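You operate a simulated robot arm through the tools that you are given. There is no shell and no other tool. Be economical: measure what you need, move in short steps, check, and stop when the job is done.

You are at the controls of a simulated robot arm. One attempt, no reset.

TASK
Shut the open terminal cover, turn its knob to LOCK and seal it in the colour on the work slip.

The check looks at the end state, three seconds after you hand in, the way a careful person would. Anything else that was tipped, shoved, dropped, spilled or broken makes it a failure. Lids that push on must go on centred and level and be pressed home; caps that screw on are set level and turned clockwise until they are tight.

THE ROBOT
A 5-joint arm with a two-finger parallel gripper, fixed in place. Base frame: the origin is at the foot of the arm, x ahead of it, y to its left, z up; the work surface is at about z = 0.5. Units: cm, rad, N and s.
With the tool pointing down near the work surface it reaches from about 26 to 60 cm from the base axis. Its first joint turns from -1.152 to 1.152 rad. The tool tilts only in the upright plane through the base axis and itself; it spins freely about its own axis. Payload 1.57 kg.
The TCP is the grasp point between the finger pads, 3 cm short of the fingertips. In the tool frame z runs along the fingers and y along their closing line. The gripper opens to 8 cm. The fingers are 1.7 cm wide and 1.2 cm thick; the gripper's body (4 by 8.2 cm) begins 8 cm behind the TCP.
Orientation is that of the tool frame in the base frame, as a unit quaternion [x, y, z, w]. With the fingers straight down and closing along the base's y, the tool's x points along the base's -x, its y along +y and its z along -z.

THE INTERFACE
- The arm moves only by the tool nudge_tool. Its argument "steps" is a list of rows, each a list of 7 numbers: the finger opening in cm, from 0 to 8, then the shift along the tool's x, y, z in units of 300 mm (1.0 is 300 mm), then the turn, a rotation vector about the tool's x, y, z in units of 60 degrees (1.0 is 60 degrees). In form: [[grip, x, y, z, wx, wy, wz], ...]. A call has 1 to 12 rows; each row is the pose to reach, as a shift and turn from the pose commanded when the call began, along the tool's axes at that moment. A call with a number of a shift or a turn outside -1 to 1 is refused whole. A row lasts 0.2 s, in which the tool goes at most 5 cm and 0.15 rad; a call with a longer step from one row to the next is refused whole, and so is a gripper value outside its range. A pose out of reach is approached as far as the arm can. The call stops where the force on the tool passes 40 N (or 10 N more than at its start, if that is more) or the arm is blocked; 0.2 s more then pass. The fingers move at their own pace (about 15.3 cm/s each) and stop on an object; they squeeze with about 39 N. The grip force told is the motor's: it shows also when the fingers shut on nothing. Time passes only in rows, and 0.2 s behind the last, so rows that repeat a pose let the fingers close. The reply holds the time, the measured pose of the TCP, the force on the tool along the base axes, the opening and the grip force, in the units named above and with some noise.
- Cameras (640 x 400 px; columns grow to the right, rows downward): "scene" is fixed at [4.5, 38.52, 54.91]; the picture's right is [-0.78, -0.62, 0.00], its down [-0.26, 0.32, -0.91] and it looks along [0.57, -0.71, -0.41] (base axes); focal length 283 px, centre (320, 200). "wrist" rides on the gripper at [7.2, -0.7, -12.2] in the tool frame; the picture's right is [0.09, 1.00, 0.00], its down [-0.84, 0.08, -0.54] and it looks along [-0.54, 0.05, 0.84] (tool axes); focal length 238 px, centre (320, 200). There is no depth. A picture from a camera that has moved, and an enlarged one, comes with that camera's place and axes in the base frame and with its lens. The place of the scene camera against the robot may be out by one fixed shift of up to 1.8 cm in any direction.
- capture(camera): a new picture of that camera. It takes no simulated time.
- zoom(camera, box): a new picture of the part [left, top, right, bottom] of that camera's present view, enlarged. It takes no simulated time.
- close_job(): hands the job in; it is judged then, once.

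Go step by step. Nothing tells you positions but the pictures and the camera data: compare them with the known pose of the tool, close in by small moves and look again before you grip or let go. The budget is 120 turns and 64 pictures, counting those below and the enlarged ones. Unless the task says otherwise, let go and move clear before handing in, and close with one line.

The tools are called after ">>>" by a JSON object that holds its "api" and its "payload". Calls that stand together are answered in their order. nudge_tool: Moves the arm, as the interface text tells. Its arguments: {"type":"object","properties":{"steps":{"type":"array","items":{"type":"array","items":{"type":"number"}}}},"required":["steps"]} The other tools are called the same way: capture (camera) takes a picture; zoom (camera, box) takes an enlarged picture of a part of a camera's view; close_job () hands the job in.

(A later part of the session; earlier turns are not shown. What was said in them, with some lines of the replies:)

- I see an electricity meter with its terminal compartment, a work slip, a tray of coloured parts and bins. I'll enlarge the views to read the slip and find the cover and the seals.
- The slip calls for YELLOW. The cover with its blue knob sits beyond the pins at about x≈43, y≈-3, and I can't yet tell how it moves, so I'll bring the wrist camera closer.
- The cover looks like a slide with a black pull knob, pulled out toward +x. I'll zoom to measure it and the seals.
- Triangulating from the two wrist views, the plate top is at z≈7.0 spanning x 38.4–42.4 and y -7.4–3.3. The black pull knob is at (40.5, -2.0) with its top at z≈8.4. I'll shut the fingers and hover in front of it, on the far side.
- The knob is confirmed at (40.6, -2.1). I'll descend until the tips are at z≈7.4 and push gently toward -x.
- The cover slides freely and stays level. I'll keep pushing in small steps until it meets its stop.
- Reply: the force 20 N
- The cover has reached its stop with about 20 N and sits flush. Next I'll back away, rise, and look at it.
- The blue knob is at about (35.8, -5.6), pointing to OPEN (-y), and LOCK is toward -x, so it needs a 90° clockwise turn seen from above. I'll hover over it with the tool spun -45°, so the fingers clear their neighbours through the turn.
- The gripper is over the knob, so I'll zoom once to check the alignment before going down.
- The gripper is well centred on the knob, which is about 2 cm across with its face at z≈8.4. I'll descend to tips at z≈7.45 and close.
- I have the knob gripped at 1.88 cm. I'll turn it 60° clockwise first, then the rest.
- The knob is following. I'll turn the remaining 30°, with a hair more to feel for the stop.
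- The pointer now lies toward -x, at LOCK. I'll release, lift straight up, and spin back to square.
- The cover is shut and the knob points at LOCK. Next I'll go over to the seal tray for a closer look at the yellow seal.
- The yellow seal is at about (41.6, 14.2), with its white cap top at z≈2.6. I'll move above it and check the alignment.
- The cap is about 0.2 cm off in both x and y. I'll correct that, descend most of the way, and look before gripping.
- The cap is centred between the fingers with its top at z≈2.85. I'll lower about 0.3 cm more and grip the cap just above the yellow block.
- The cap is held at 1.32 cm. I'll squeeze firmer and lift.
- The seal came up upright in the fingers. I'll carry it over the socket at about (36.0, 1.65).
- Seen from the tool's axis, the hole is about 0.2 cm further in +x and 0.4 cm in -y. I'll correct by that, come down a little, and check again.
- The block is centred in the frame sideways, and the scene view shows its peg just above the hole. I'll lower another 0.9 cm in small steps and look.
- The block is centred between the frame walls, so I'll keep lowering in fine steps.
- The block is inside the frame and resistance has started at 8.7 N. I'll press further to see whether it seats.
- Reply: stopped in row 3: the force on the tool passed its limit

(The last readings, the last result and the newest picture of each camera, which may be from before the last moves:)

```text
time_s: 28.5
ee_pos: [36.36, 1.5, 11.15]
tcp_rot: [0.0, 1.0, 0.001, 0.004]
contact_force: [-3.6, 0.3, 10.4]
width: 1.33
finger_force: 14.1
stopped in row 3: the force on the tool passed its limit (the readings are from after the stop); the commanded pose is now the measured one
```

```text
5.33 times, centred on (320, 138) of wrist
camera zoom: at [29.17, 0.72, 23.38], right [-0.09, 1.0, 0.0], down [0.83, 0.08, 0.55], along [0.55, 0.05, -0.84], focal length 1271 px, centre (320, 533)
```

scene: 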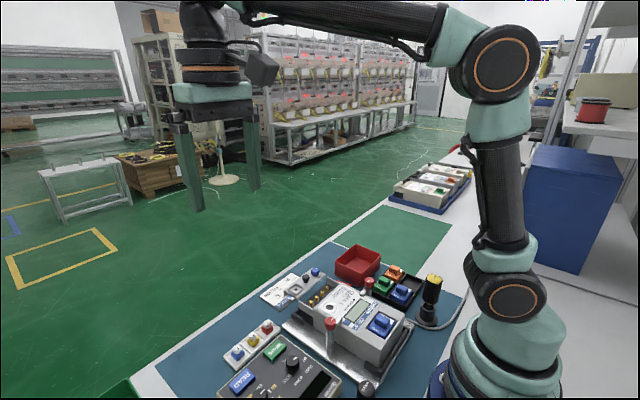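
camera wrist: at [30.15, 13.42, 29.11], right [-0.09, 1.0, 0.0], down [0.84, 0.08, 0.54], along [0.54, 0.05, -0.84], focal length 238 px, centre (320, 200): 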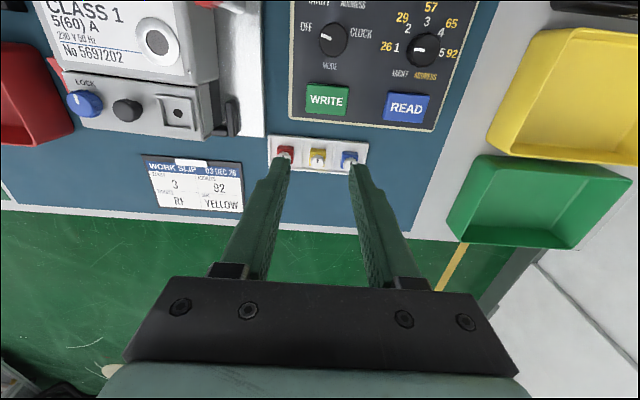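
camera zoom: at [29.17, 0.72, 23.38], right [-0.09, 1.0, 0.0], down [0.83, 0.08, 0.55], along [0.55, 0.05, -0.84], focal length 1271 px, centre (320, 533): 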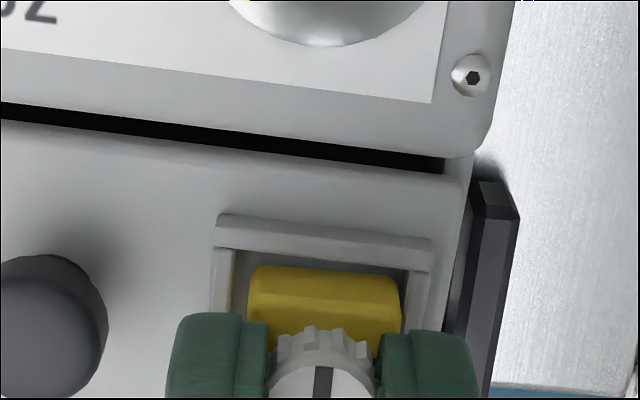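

Force hit the limit and the cover was nudged out by a hair, so the peg may be catching beside the hole. I'll lift about 1 cm and look again.

>>> {"api": "nudge_tool", "payload": {"steps": [[0.5, 0, 0, -0.015, 0, 0, 0], [0.5, 0, 0, -0.035, 0, 0, 0], [0.5, 0, 0, -0.06, 0, 0, 0], [0.5, 0, 0, -0.06, 0, 0, 0]]}}

>>> {"api": "zoom", "payload": {"camera": "scene", "box": [288, 265, 336, 295]}}

>>> {"api": "zoom", "payload": {"camera": "wrist", "box": [260, 100, 380, 175]}}

```text
time_s: 29.5
ee_pos: [36.35, 1.43, 12.99]
tcp_rot: [-0.001, 1.0, 0.001, 0.003]
contact_force: [-0.2, 0.4, -0.8]
width: 1.32
finger_force: 13.7
```

```text
13.33 times, centred on (312, 280) of scene
camera zoom: at [4.5, 38.52, 54.91], right [-0.78, -0.62, 0.0], down [-0.26, 0.32, -0.91], along [0.57, -0.71, -0.41], focal length 3767 px, centre (427, -867)
```

zoom: 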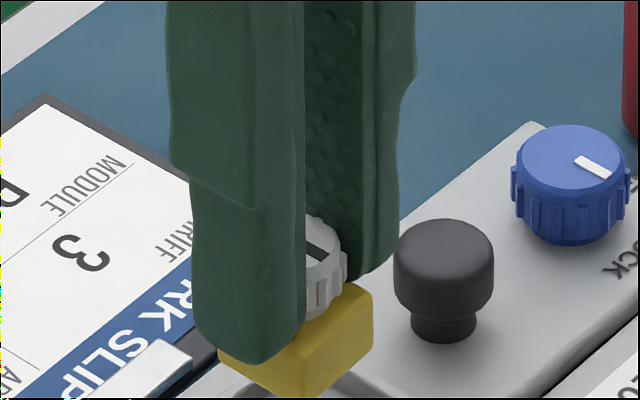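

```text
5.33 times, centred on (320, 138) of wrist
camera zoom: at [29.14, 0.7, 25.09], right [-0.09, 1.0, 0.0], down [0.83, 0.08, 0.55], along [0.55, 0.05, -0.84], focal length 1271 px, centre (320, 533)
```

zoom: 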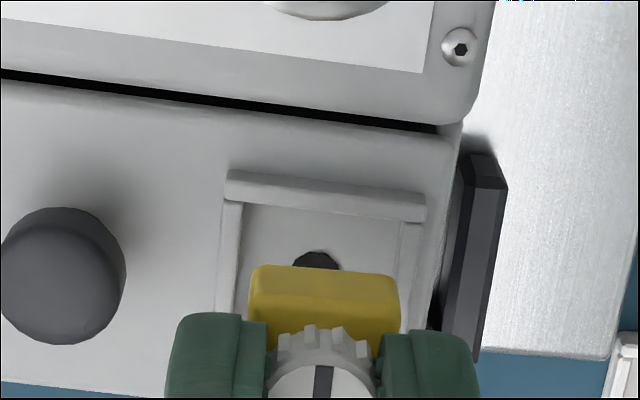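

I'll get a better scene view of the peg and the hole before retrying.

>>> {"api": "zoom", "payload": {"camera": "scene", "box": [284, 276, 332, 306]}}

```text
13.33 times, centred on (308, 291) of scene
camera zoom: at [4.5, 38.52, 54.91], right [-0.78, -0.62, 0.0], down [-0.26, 0.32, -0.91], along [0.57, -0.71, -0.41], focal length 3767 px, centre (480, -1013)
```

zoom: 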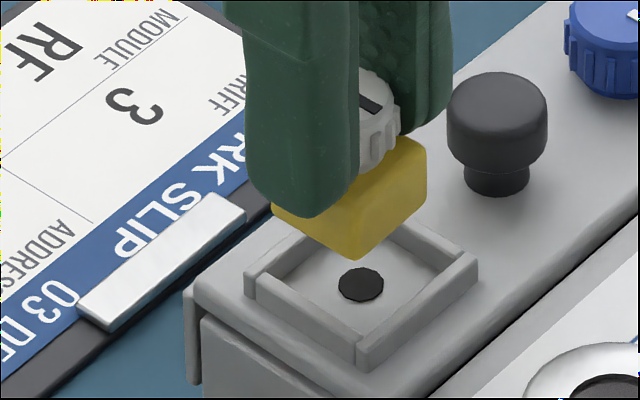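

The block is level and the black spot was just the hole. The seal sits about 0.2 cm too far in +x and 0.1 cm in +y, so I'll correct and lower it again to just contact.

>>> {"api": "nudge_tool", "payload": {"steps": [[0.5, 0.0063, -0.004, 0, 0, 0, 0], [0.5, 0.0063, -0.004, 0.01, 0, 0, 0], [0.5, 0.0063, -0.004, 0.02, 0, 0, 0], [0.5, 0.0063, -0.004, 0.03, 0, 0, 0], [0.5, 0.0063, -0.004, 0.038, 0, 0, 0], [0.5, 0.0063, -0.004, 0.043, 0, 0, 0]]}}

>>> {"api": "zoom", "payload": {"camera": "scene", "box": [284, 276, 332, 306]}}

>>> {"api": "zoom", "payload": {"camera": "wrist", "box": [260, 100, 380, 175]}}

```text
time_s: 30.9
ee_pos: [36.13, 1.34, 11.64]
tcp_rot: [0.0, 1.0, 0.0, 0.003]
contact_force: [-0.1, -0.2, -0.5]
width: 1.31
finger_force: 13.7
```

```text
13.33 times, centred on (308, 291) of scene
camera zoom: at [4.5, 38.52, 54.91], right [-0.78, -0.62, 0.0], down [-0.26, 0.32, -0.91], along [0.57, -0.71, -0.41], focal length 3767 px, centre (480, -1013)
```

zoom: 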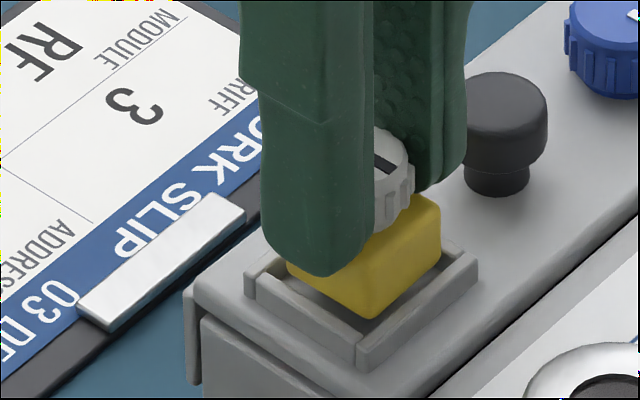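

```text
5.33 times, centred on (320, 138) of wrist
camera zoom: at [28.95, 0.57, 23.86], right [-0.09, 1.0, 0.0], down [0.83, 0.08, 0.55], along [0.54, 0.05, -0.84], focal length 1271 px, centre (320, 533)
```

zoom: 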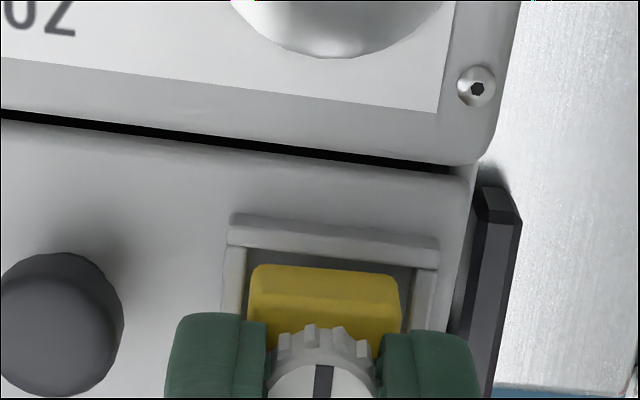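

It is now better centred, with about 0.3 cm left to go and no contact yet. I'll continue down gently.

>>> {"api": "nudge_tool", "payload": {"steps": [[0.5, 0, 0, 0.003, 0, 0, 0], [0.5, 0, 0, 0.006, 0, 0, 0], [0.5, 0, 0, 0.009, 0, 0, 0], [0.5, 0, 0, 0.012, 0, 0, 0]]}}

>>> {"api": "zoom", "payload": {"camera": "scene", "box": [284, 276, 332, 306]}}

```text
time_s: 31.9
ee_pos: [36.13, 1.11, 11.26]
tcp_rot: [-0.001, 1.0, 0.0, 0.003]
contact_force: [-0.2, 0.8, -0.2]
width: 1.3
finger_force: 13.5
```

```text
13.33 times, centred on (308, 291) of scene
camera zoom: at [4.5, 38.52, 54.91], right [-0.78, -0.62, 0.0], down [-0.26, 0.32, -0.91], along [0.57, -0.71, -0.41], focal length 3767 px, centre (480, -1013)
```

zoom: 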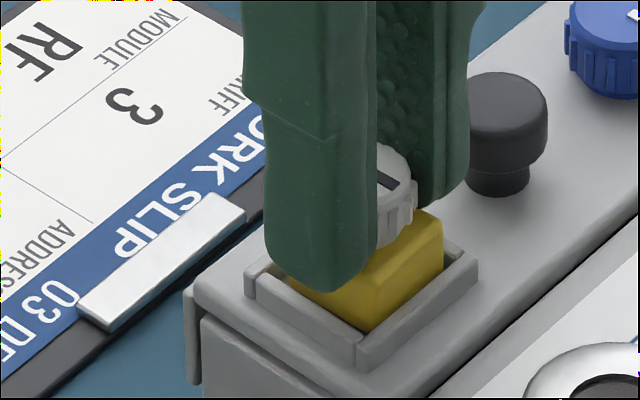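

No resistance this time, and the block is dropping into the frame. I'll keep going in fine steps until it bottoms.

>>> {"api": "nudge_tool", "payload": {"steps": [[0.5, 0, 0, 0.004, 0, 0, 0], [0.5, 0, 0, 0.008, 0, 0, 0], [0.5, 0, 0, 0.012, 0, 0, 0], [0.5, 0, 0, 0.015, 0, 0, 0]]}}

>>> {"api": "zoom", "payload": {"camera": "scene", "box": [284, 276, 332, 306]}}

```text
time_s: 32.7
ee_pos: [36.29, 1.24, 11.2]
tcp_rot: [0.001, 1.0, 0.0, 0.004]
contact_force: [-3.7, -0.7, 10.6]
width: 1.31
finger_force: 14.1
stopped in row 4: the force on the tool passed its limit (the readings are from after the stop); the commanded pose is now the measured one
```

```text
13.33 times, centred on (308, 291) of scene
camera zoom: at [4.5, 38.52, 54.91], right [-0.78, -0.62, 0.0], down [-0.26, 0.32, -0.91], along [0.57, -0.71, -0.41], focal length 3767 px, centre (480, -1013)
```

zoom: 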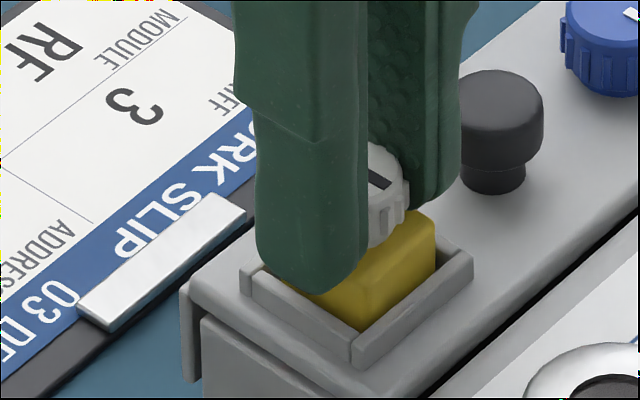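

The block is resting on the socket floor, level. I'll release, rise a little, and inspect.

>>> {"api": "nudge_tool", "payload": {"steps": [[2.3, 0, 0, -0.001, 0, 0, 0], [2.3, 0, 0, -0.001, 0, 0, 0], [2.3, 0.002, 0, -0.05, 0, 0, 0], [2.3, 0.005, 0, -0.12, 0, 0, 0], [2.3, 0.005, 0, -0.18, 0, 0, 0], [2.3, 0.005, 0, -0.18, 0, 0, 0]]}}

>>> {"api": "zoom", "payload": {"camera": "scene", "box": [284, 276, 332, 306]}}

>>> {"api": "zoom", "payload": {"camera": "wrist", "box": [240, 90, 400, 190]}}

```text
time_s: 34.1
ee_pos: [35.98, 1.35, 16.39]
tcp_rot: [0.001, 1.0, 0.0, 0.005]
contact_force: [0.2, 0.3, -0.9]
width: 2.27
finger_force: 0.0
```

```text
13.33 times, centred on (308, 291) of scene
camera zoom: at [4.5, 38.52, 54.91], right [-0.78, -0.62, 0.0], down [-0.26, 0.32, -0.91], along [0.57, -0.71, -0.41], focal length 3767 px, centre (480, -1013)
```

zoom: 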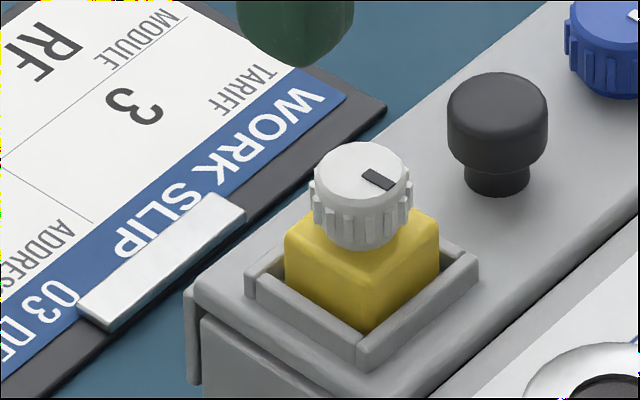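

```text
4.00 times, centred on (320, 140) of wrist
camera zoom: at [28.77, 0.65, 28.65], right [-0.09, 1.0, 0.0], down [0.83, 0.08, 0.55], along [0.55, 0.05, -0.84], focal length 953 px, centre (320, 440)
```

zoom: 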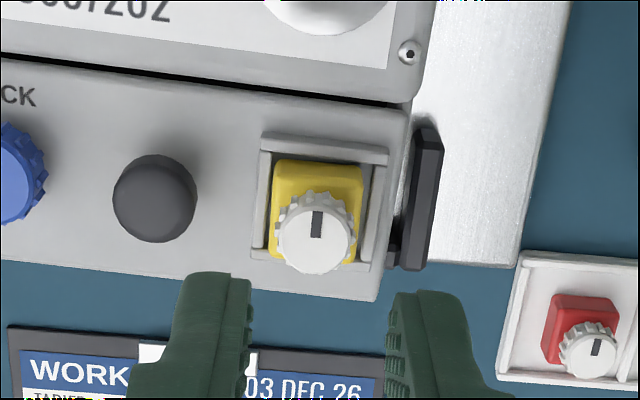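

The seal sits level and square inside the frame with the cap upright. I'll close the fingers and press straight down on the cap to make sure it is home.

>>> {"api": "nudge_tool", "payload": {"steps": [[0, -0.0075, -0.004, 0.0, 0, 0.0095, 0], [0, -0.0075, -0.004, 0.05, 0, 0.0095, 0], [0, -0.0075, -0.004, 0.1, 0, 0.0095, 0], [0, -0.0075, -0.004, 0.125, 0, 0.0095, 0], [0, -0.0075, -0.004, 0.135, 0, 0.0095, 0], [0, -0.0075, -0.004, 0.142, 0, 0.0095, 0], [0, -0.0075, -0.004, 0.149, 0, 0.0095, 0], [0, -0.0075, -0.004, 0.156, 0, 0.0095, 0], [0, -0.0075, -0.004, 0.163, 0, 0.0095, 0]]}}

>>> {"api": "zoom", "payload": {"camera": "scene", "box": [284, 276, 332, 306]}}

```text
time_s: 35.8
ee_pos: [36.48, 1.07, 12.47]
tcp_rot: [0.001, 1.0, 0.0, 0.003]
contact_force: [-4.5, 0.7, 13.3]
width: 0.0
finger_force: 21.2
stopped in row 8: the force on the tool passed its limit (the readings are from after the stop); the commanded pose is now the measured one
```

```text
13.33 times, centred on (308, 291) of scene
camera zoom: at [4.5, 38.52, 54.91], right [-0.78, -0.62, 0.0], down [-0.26, 0.32, -0.91], along [0.57, -0.71, -0.41], focal length 3767 px, centre (480, -1013)
```

zoom: 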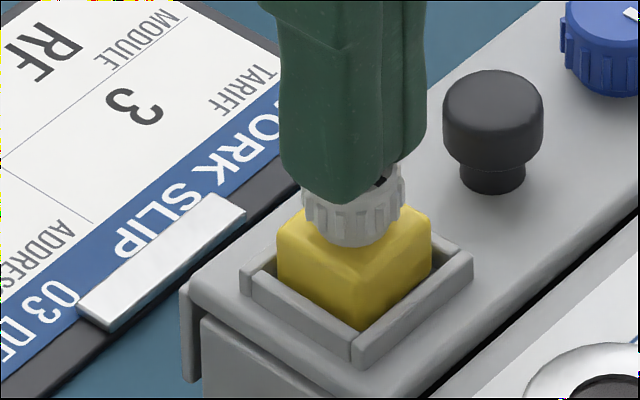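

It stayed firm under 40 N, so it is bottomed. The cap carries a mark like a quarter-turn seal, so I'll raise, open, and check alignment to try twisting it.

>>> {"api": "nudge_tool", "payload": {"steps": [[0, 0, 0, -0.02, 0, 0, 0], [2.3, 0.008, 0.004, -0.05, 0, 0, 0], [2.3, 0.008, 0.004, -0.05, 0, 0.006, 0], [2.3, 0.008, 0.004, -0.05, 0, 0.006, 0]]}}

>>> {"api": "zoom", "payload": {"camera": "wrist", "box": [260, 110, 380, 185]}}

```text
time_s: 36.8
ee_pos: [36.13, 1.23, 13.81]
tcp_rot: [0.0, 1.0, 0.0, -0.001]
contact_force: [0.5, -0.6, 0.9]
width: 2.28
finger_force: 0.0
```

```text
5.33 times, centred on (320, 148) of wrist
camera zoom: at [29.11, 0.58, 26.05], right [-0.09, 1.0, 0.0], down [0.84, 0.08, 0.54], along [0.54, 0.05, -0.84], focal length 1271 px, centre (320, 480)
```

zoom: 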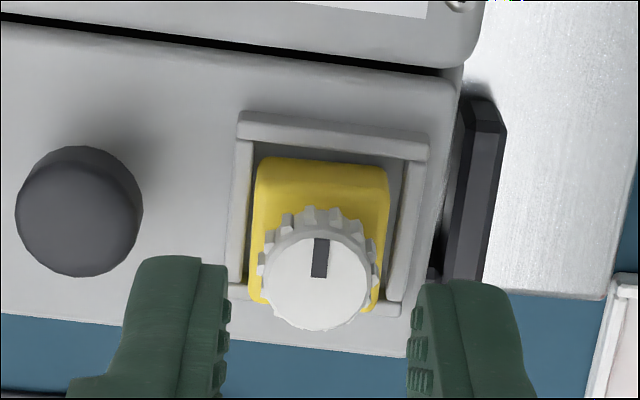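

The cap is centred between the fingers. I'll go down and grip the cap.

>>> {"api": "nudge_tool", "payload": {"steps": [[2.3, -0.002, -0.002, 0.03, 0, 0, 0], [2.3, -0.002, -0.002, 0.06, 0, 0, 0], [2.3, -0.002, -0.002, 0.077, 0, 0, 0], [2.3, -0.002, -0.002, 0.077, 0, 0, 0], [0.5, -0.002, -0.002, 0.077, 0, 0, 0], [0.5, -0.002, -0.002, 0.077, 0, 0, 0], [0.5, -0.002, -0.002, 0.077, 0, 0, 0]]}}

>>> {"api": "nudge_tool", "payload": {"steps": [[0.5, 0, 0, 0, 0, 0, 0.1], [0.5, 0, 0, 0, 0, 0, 0.2], [0.5, 0, 0, 0, 0, 0, 0.3], [0.5, 0, 0, 0, 0, 0, 0.4], [0.5, 0, 0, 0, 0, 0, 0.5]]}}

>>> {"api": "zoom", "payload": {"camera": "wrist", "box": [260, 100, 380, 175]}}

>>> {"api": "zoom", "payload": {"camera": "scene", "box": [284, 276, 332, 306]}}

```text
time_s: 38.4
ee_pos: [36.36, 1.34, 11.53]
tcp_rot: [0.0, 1.0, -0.001, -0.001]
contact_force: [-0.4, 0.0, -0.6]
width: 1.19
finger_force: 14.3
```

```text
time_s: 39.5
ee_pos: [36.27, 1.23, 11.51]
tcp_rot: [0.26, 0.966, -0.001, -0.001]
contact_force: [0.7, -1.1, 0.1]
width: 1.19
finger_force: 14.8
```

```text
5.33 times, centred on (320, 138) of wrist
camera zoom: at [29.8, 4.21, 23.77], right [0.42, 0.91, 0.0], down [0.76, -0.35, 0.54], along [0.49, -0.23, -0.84], focal length 1271 px, centre (320, 533)
```

zoom: 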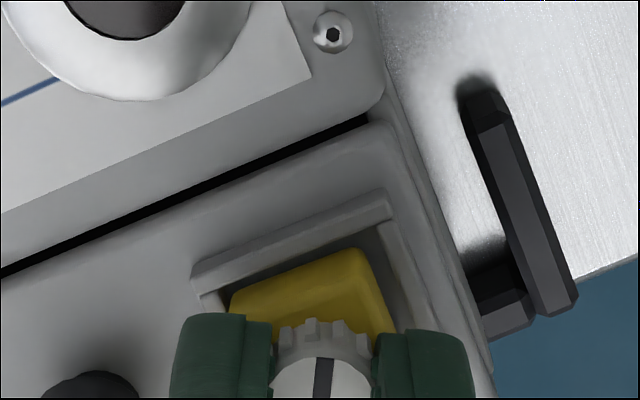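

```text
13.33 times, centred on (308, 291) of scene
camera zoom: at [4.5, 38.52, 54.91], right [-0.78, -0.62, 0.0], down [-0.26, 0.32, -0.91], along [0.57, -0.71, -0.41], focal length 3767 px, centre (480, -1013)
```

zoom: 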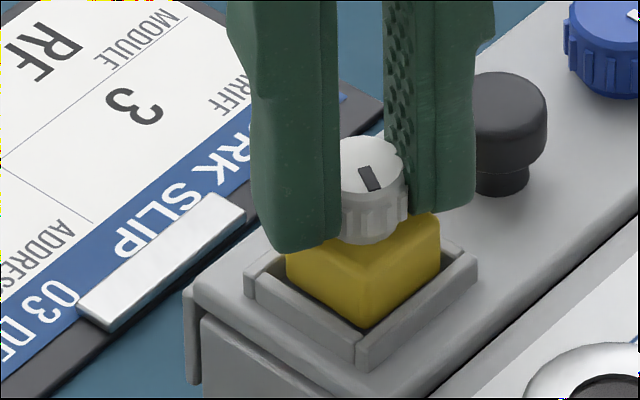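

The cap turns while the yellow block stays put, so this is a twist seal. I'll continue clockwise to 90° and feel for a stop.

>>> {"api": "nudge_tool", "payload": {"steps": [[0.5, 0, 0, 0, 0, 0, 0.12], [0.5, 0, 0, 0, 0, 0, 0.24], [0.5, 0, 0, 0, 0, 0, 0.36], [0.5, 0, 0, 0, 0, 0, 0.48], [0.5, 0, 0, 0, 0, 0, 0.6], [0.5, 0, 0, 0, 0, 0, 0.72], [0.5, 0, 0, 0, 0, 0, 0.84], [0.5, 0, 0, 0, 0, 0, 1.0]]}}

>>> {"api": "zoom", "payload": {"camera": "scene", "box": [284, 276, 332, 306]}}

```text
refused: row 8 steps farther than a row can; nothing moved
```

```text
13.33 times, centred on (308, 291) of scene
camera zoom: at [4.5, 38.52, 54.91], right [-0.78, -0.62, 0.0], down [-0.26, 0.32, -0.91], along [0.57, -0.71, -0.41], focal length 3767 px, centre (480, -1013)
```

zoom: 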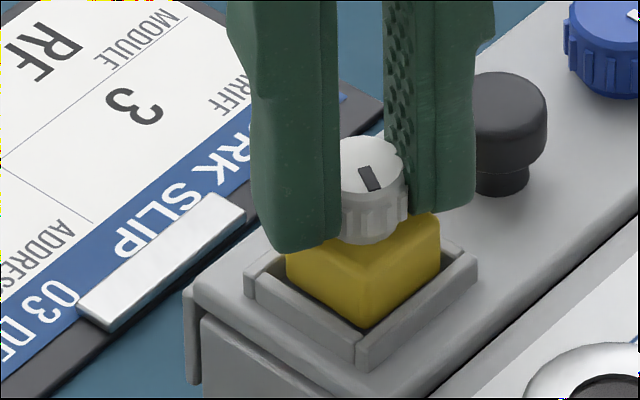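

The last row was too big a step, so nothing moved. I'll resend it in even steps.

>>> {"api": "nudge_tool", "payload": {"steps": [[0.5, 0, 0, 0, 0, 0, 0.125], [0.5, 0, 0, 0, 0, 0, 0.25], [0.5, 0, 0, 0, 0, 0, 0.375], [0.5, 0, 0, 0, 0, 0, 0.5], [0.5, 0, 0, 0, 0, 0, 0.625], [0.5, 0, 0, 0, 0, 0, 0.75], [0.5, 0, 0, 0, 0, 0, 0.875], [0.5, 0, 0, 0, 0, 0, 1.0]]}}

>>> {"api": "zoom", "payload": {"camera": "scene", "box": [284, 276, 332, 306]}}

```text
time_s: 41.4
ee_pos: [36.29, 1.12, 11.51]
tcp_rot: [0.708, 0.706, 0.0, 0.0]
contact_force: [-0.6, 1.2, -0.4]
width: 1.16
finger_force: 14.0
```

```text
13.33 times, centred on (308, 291) of scene
camera zoom: at [4.5, 38.52, 54.91], right [-0.78, -0.62, 0.0], down [-0.26, 0.32, -0.91], along [0.57, -0.71, -0.41], focal length 3767 px, centre (480, -1013)
```

zoom: 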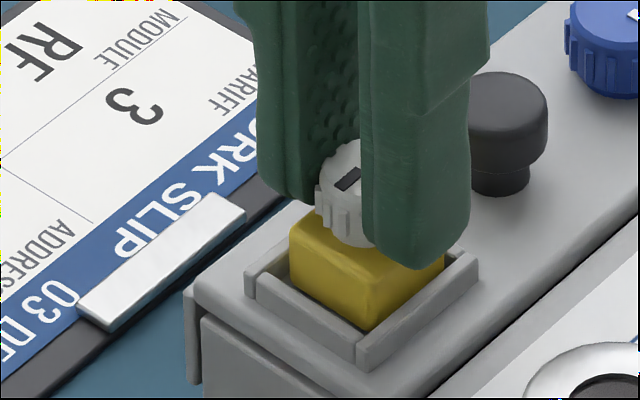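

The cap has turned 90° with no stop felt. I'll continue another 60° and compare the mark with the gripper in the wrist view to see whether it still follows.

>>> {"api": "nudge_tool", "payload": {"steps": [[0.5, 0, 0, 0, 0, 0, 0.125], [0.5, 0, 0, 0, 0, 0, 0.25], [0.5, 0, 0, 0, 0, 0, 0.375], [0.5, 0, 0, 0, 0, 0, 0.5], [0.5, 0, 0, 0, 0, 0, 0.625], [0.5, 0, 0, 0, 0, 0, 0.75], [0.5, 0, 0, 0, 0, 0, 0.875], [0.5, 0, 0, 0, 0, 0, 1.0]]}}

>>> {"api": "zoom", "payload": {"camera": "wrist", "box": [240, 100, 400, 200]}}

```text
time_s: 43.1
ee_pos: [36.41, 1.18, 11.44]
tcp_rot: [0.966, 0.257, -0.001, -0.001]
contact_force: [-0.5, -1.0, 1.8]
width: 1.19
finger_force: 14.2
```

```text
4.00 times, centred on (320, 150) of wrist
camera zoom: at [42.28, 5.31, 23.7], right [0.57, -0.82, 0.0], down [-0.69, -0.48, 0.54], along [-0.45, -0.31, -0.84], focal length 953 px, centre (320, 400)
```

zoom: 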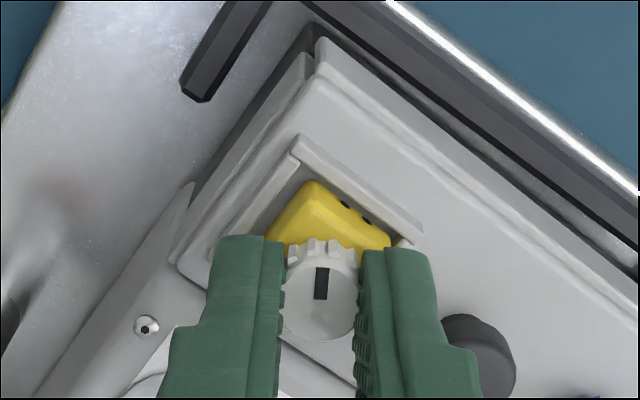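

The mark still follows the gripper at 150°, so I'll keep turning clockwise.

>>> {"api": "nudge_tool", "payload": {"steps": [[0.5, 0, 0, 0, 0, 0, 0.125], [0.5, 0, 0, 0, 0, 0, 0.25], [0.5, 0, 0, 0, 0, 0, 0.375], [0.5, 0, 0, 0, 0, 0, 0.5], [0.5, 0, 0, 0, 0, 0, 0.625], [0.5, 0, 0, 0, 0, 0, 0.75], [0.5, 0, 0, 0, 0, 0, 0.875], [0.5, 0, 0, 0, 0, 0, 1.0]]}}

>>> {"api": "zoom", "payload": {"camera": "wrist", "box": [240, 100, 400, 200]}}

```text
time_s: 44.0
ee_pos: [36.36, -0.03, 11.82]
tcp_rot: [0.998, 0.067, 0.001, 0.0]
contact_force: [-5.6, 13.8, 15.9]
width: 1.82
finger_force: 7.8
out of reach, approached as far as the arm can: row 3, 4
stopped in row 4: the force on the tool passed its limit (the readings are from after the stop); the commanded pose is now the measured one
```

```text
4.00 times, centred on (320, 150) of wrist
camera zoom: at [43.47, 1.64, 24.08], right [0.22, -0.97, 0.0], down [-0.82, -0.19, 0.54], along [-0.53, -0.12, -0.84], focal length 953 px, centre (320, 400)
```

zoom: 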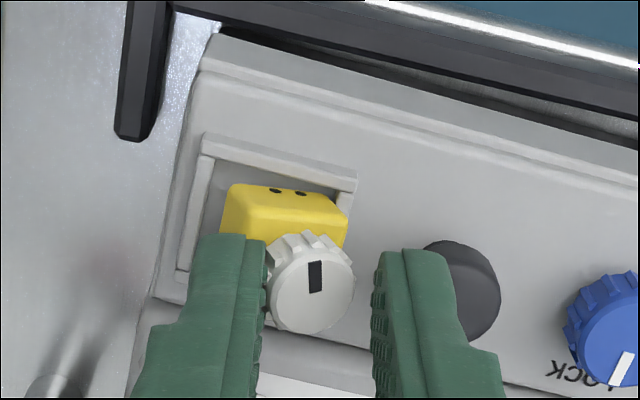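

The arm hit its spin limit and slid off the cap sideways. I'll lift straight off gently and inspect.

>>> {"api": "nudge_tool", "payload": {"steps": [[2.0, 0, 0, -0.02, 0, 0, 0], [2.2, 0, 0, -0.06, 0, 0, 0], [2.2, 0, -0.03, -0.12, 0, 0, 0], [2.2, 0, -0.03, -0.15, 0, 0, 0]]}}

>>> {"api": "zoom", "payload": {"camera": "scene", "box": [268, 256, 348, 306]}}

>>> {"api": "zoom", "payload": {"camera": "wrist", "box": [240, 100, 400, 200]}}

```text
time_s: 45.0
ee_pos: [36.31, 0.18, 16.34]
tcp_rot: [0.998, 0.066, 0.0, 0.001]
contact_force: [-0.9, -0.3, 0.3]
width: 2.17
finger_force: 0.0
out of reach, approached as far as the arm can: row 3, 4
```

```text
8.00 times, centred on (308, 281) of scene
camera zoom: at [4.5, 38.52, 54.91], right [-0.78, -0.62, 0.0], down [-0.26, 0.32, -0.91], along [0.57, -0.71, -0.41], focal length 2260 px, centre (416, -448)
```

zoom: 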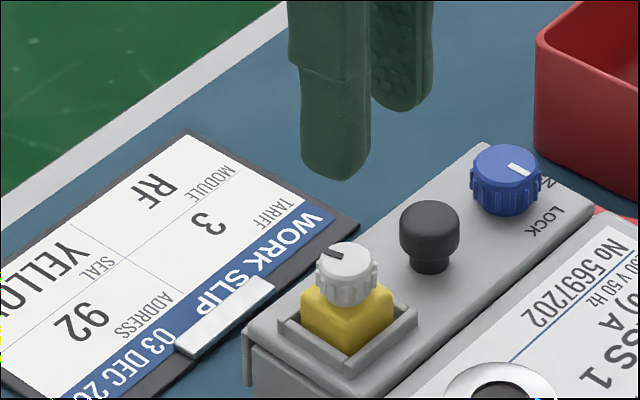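

```text
4.00 times, centred on (320, 150) of wrist
camera zoom: at [43.34, 1.74, 28.52], right [0.23, -0.97, 0.0], down [-0.82, -0.19, 0.54], along [-0.53, -0.12, -0.84], focal length 953 px, centre (320, 400)
```

zoom: 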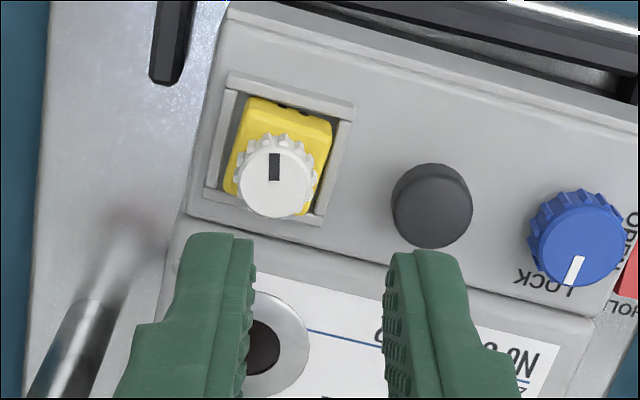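

The seal, cover and knob are all intact. I'll spin the wrist back to about -60° and regrip, to keep turning clockwise until it tightens.

>>> {"api": "nudge_tool", "payload": {"steps": [[2.3, 0, 0, 0, 0, 0, -0.12], [2.3, 0, 0, 0, 0, 0, -0.24], [2.3, 0, 0, 0, 0, 0, -0.36], [2.3, 0, 0, 0, 0, 0, -0.48], [2.3, 0, 0, 0, 0, 0, -0.6], [2.3, 0, 0, 0, 0, 0, -0.72], [2.3, 0, 0, 0, 0, 0, -0.84], [2.3, 0, 0, 0, 0, 0, -0.96]]}}

>>> {"api": "nudge_tool", "payload": {"steps": [[2.3, 0, 0, 0, 0, 0, -0.12], [2.3, 0, 0, 0, 0, 0, -0.24], [2.3, 0, 0, 0, 0, 0, -0.36], [2.3, 0, 0, 0, 0, 0, -0.48], [2.3, 0, 0, 0, 0, 0, -0.6], [2.3, 0, 0, 0, 0, 0, -0.72], [2.3, 0, 0, 0, 0, 0, -0.84], [2.3, 0, 0, 0, 0, 0, -0.96]]}}

>>> {"api": "nudge_tool", "payload": {"steps": [[2.3, 0, 0, 0, 0, 0, -0.12], [2.3, 0, 0, 0, 0, 0, -0.24], [2.3, 0, 0, 0, 0, 0, -0.36], [2.3, 0, 0, 0, 0, 0, -0.48], [2.3, 0, 0, 0, 0, 0, -0.6], [2.3, 0, 0, 0, 0, 0, -0.72], [2.3, 0, 0, 0, 0, 0, -0.84], [2.3, 0, 0, 0, 0, 0, -0.953]]}}

>>> {"api": "zoom", "payload": {"camera": "wrist", "box": [220, 80, 420, 205]}}

```text
time_s: 46.8
ee_pos: [36.26, 0.24, 16.29]
tcp_rot: [0.842, 0.539, 0.0, 0.001]
contact_force: [0.0, -0.3, 0.3]
width: 2.3
finger_force: 0.1
```

```text
time_s: 48.6
ee_pos: [36.27, 0.26, 16.25]
tcp_rot: [0.479, 0.878, 0.0, 0.001]
contact_force: [-0.2, 0.3, -0.2]
width: 2.31
finger_force: 0.0
```

```text
time_s: 50.4
ee_pos: [36.3, 0.13, 16.23]
tcp_rot: [0.0, 1.0, 0.0, 0.0]
contact_force: [-1.6, 0.6, 0.0]
width: 2.27
finger_force: 0.0
```

```text
3.20 times, centred on (320, 142) of wrist
camera zoom: at [29.14, -0.45, 28.46], right [-0.09, 1.0, 0.0], down [0.84, 0.08, 0.54], along [0.54, 0.05, -0.84], focal length 763 px, centre (320, 384)
```

zoom: 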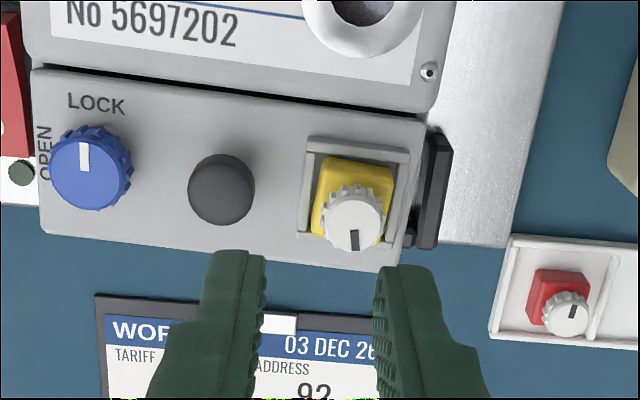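

The cap mark now points +x, turned 180° from its start. I'll centre over it, pre-spin -60°, and come down to just above for a check.

>>> {"api": "nudge_tool", "payload": {"steps": [[2.3, 0.001, 0.01, 0, 0, 0, -0.125], [2.3, 0.001, 0.028, 0, 0, 0, -0.25], [2.3, 0.001, 0.028, 0, 0, 0, -0.375], [2.3, 0.001, 0.028, 0, 0, 0, -0.5], [2.3, 0.001, 0.028, 0.02, 0, 0, -0.625], [2.3, 0.001, 0.028, 0.05, 0, 0, -0.75], [2.3, 0.001, 0.028, 0.07, 0, 0, -0.875], [2.3, 0.001, 0.028, 0.08, 0, 0, -1.0], [2.3, 0.001, 0.028, 0.08, 0, 0, -1.0]]}}

>>> {"api": "zoom", "payload": {"camera": "wrist", "box": [260, 110, 380, 185]}}

```text
time_s: 52.4
ee_pos: [36.19, 0.97, 13.84]
tcp_rot: [-0.5, 0.866, 0.0, 0.002]
contact_force: [0.3, 0.2, -0.2]
width: 2.29
finger_force: 0.0
```

```text
5.33 times, centred on (320, 148) of wrist
camera zoom: at [33.26, -5.57, 26.07], right [-0.91, 0.42, 0.0], down [0.35, 0.76, 0.54], along [0.23, 0.49, -0.84], focal length 1271 px, centre (320, 480)
```

zoom: 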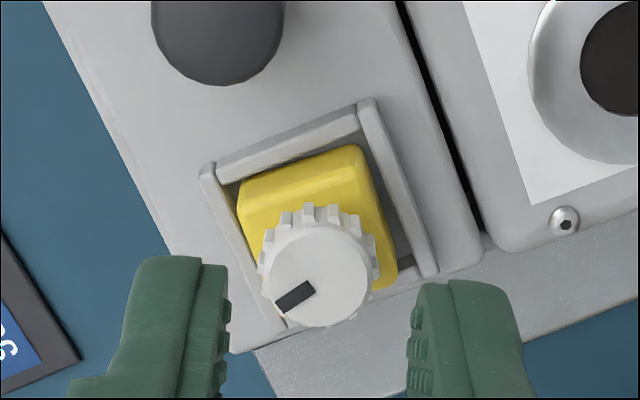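

The cap is centred, so I'll descend, grip, and continue clockwise.

>>> {"api": "nudge_tool", "payload": {"steps": [[2.3, 0, -0.002, 0.03, 0, 0, 0], [2.3, 0, -0.002, 0.06, 0, 0, 0], [2.3, 0, -0.002, 0.078, 0, 0, 0], [2.3, 0, -0.002, 0.078, 0, 0, 0], [0.5, 0, -0.002, 0.078, 0, 0, 0], [0.5, 0, -0.002, 0.078, 0, 0, 0], [0.5, 0, -0.002, 0.078, 0, 0, 0]]}}

>>> {"api": "nudge_tool", "payload": {"steps": [[0.5, 0, 0, 0, 0, 0, 0.125], [0.5, 0, 0, 0, 0, 0, 0.25], [0.5, 0, 0, 0, 0, 0, 0.375], [0.5, 0, 0, 0, 0, 0, 0.5], [0.5, 0, 0, 0, 0, 0, 0.625], [0.5, 0, 0, 0, 0, 0, 0.75], [0.5, 0, 0, 0, 0, 0, 0.875], [0.5, 0, 0, 0, 0, 0, 1.0]]}}

>>> {"api": "zoom", "payload": {"camera": "wrist", "box": [260, 110, 380, 185]}}

```text
time_s: 54.0
ee_pos: [36.34, 1.11, 11.38]
tcp_rot: [-0.5, 0.866, 0.0, 0.002]
contact_force: [0.3, -0.2, -0.7]
width: 1.19
finger_force: 14.0
```

```text
time_s: 55.8
ee_pos: [36.37, 1.07, 11.38]
tcp_rot: [0.002, 1.0, 0.0, 0.001]
contact_force: [-1.8, 0.9, 0.1]
width: 1.29
finger_force: 14.3
```

```text
refused: no pictures are left
```

No pictures are left, so from here I'll go by the force and width readings. The width rose from 1.19 to 1.29, which suggests the cap is now resisting. I'll turn a bit further and watch.

>>> {"api": "nudge_tool", "payload": {"steps": [[0.5, 0, 0, 0, 0, 0, 0.06], [0.5, 0, 0, 0, 0, 0, 0.12]]}}

>>> {"api": "nudge_tool", "payload": {"steps": [[0.5, 0, 0, 0, 0, 0, 0.06], [0.5, 0, 0, 0, 0, 0, 0.12]]}}

>>> {"api": "nudge_tool", "payload": {"steps": [[0.5, 0, 0, 0, 0, 0, 0.06], [0.5, 0, 0, 0, 0, 0, 0.12]]}}

>>> {"api": "nudge_tool", "payload": {"steps": [[0.5, 0, 0, 0, 0, 0, 0.06], [0.5, 0, 0, 0, 0, 0, 0.12]]}}

```text
time_s: 56.4
ee_pos: [36.24, 1.11, 11.5]
tcp_rot: [0.064, 0.998, -0.001, 0.002]
contact_force: [0.0, 1.0, 2.0]
width: 1.22
finger_force: 14.4
```

```text
time_s: 57.0
ee_pos: [36.23, 1.15, 11.52]
tcp_rot: [0.127, 0.992, 0.0, 0.001]
contact_force: [-0.9, 4.7, 1.3]
width: 1.22
finger_force: 14.6
```

```text
time_s: 57.6
ee_pos: [36.25, 1.04, 11.56]
tcp_rot: [0.189, 0.982, 0.0, 0.0]
contact_force: [-0.3, 6.9, 0.1]
width: 1.36
finger_force: 14.1
```

```text
time_s: 58.2
ee_pos: [36.21, 1.01, 11.51]
tcp_rot: [0.251, 0.968, 0.0, 0.001]
contact_force: [-1.1, 1.4, 1.2]
width: 1.17
finger_force: 14.2
```

The width is ratcheting between 1.17 and 1.36 with side-force spikes. The fingers are slipping over the cap's ribs, so the cap is tight at its stop. I'll open slightly, lift straight up and move clear.

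>>> {"api": "nudge_tool", "payload": {"steps": [[1.9, 0, 0, 0, 0, 0, 0], [1.9, 0, 0, 0, 0, 0, 0], [1.9, 0, 0, -0.03, 0, 0, 0], [1.9, 0, 0, -0.08, 0, 0, 0], [1.9, 0, 0, -0.18, 0, 0, 0], [1.9, 0, 0, -0.3, 0, 0, 0], [1.9, 0, 0, -0.4, 0, 0, 0], [1.9, 0, 0, -0.4, 0, 0, 0]]}}

```text
time_s: 60.0
ee_pos: [36.23, 0.91, 23.62]
tcp_rot: [0.25, 0.968, 0.0, 0.001]
contact_force: [0.7, -1.2, 0.4]
width: 1.88
finger_force: 0.1
```

The gripper is clear, open and carrying nothing, with the cover shut, the knob at LOCK and the yellow seal tightened, so I'm handing in.

>>> {"api": "close_job", "payload": {}}

```text
The job is handed in.
```

I shut the cover, turned the knob to LOCK, and fitted the yellow seal and twisted it clockwise until tight. I ran out of pictures before the last twist, so I judged that final tightening from the force and finger-opening readings, not by eye.
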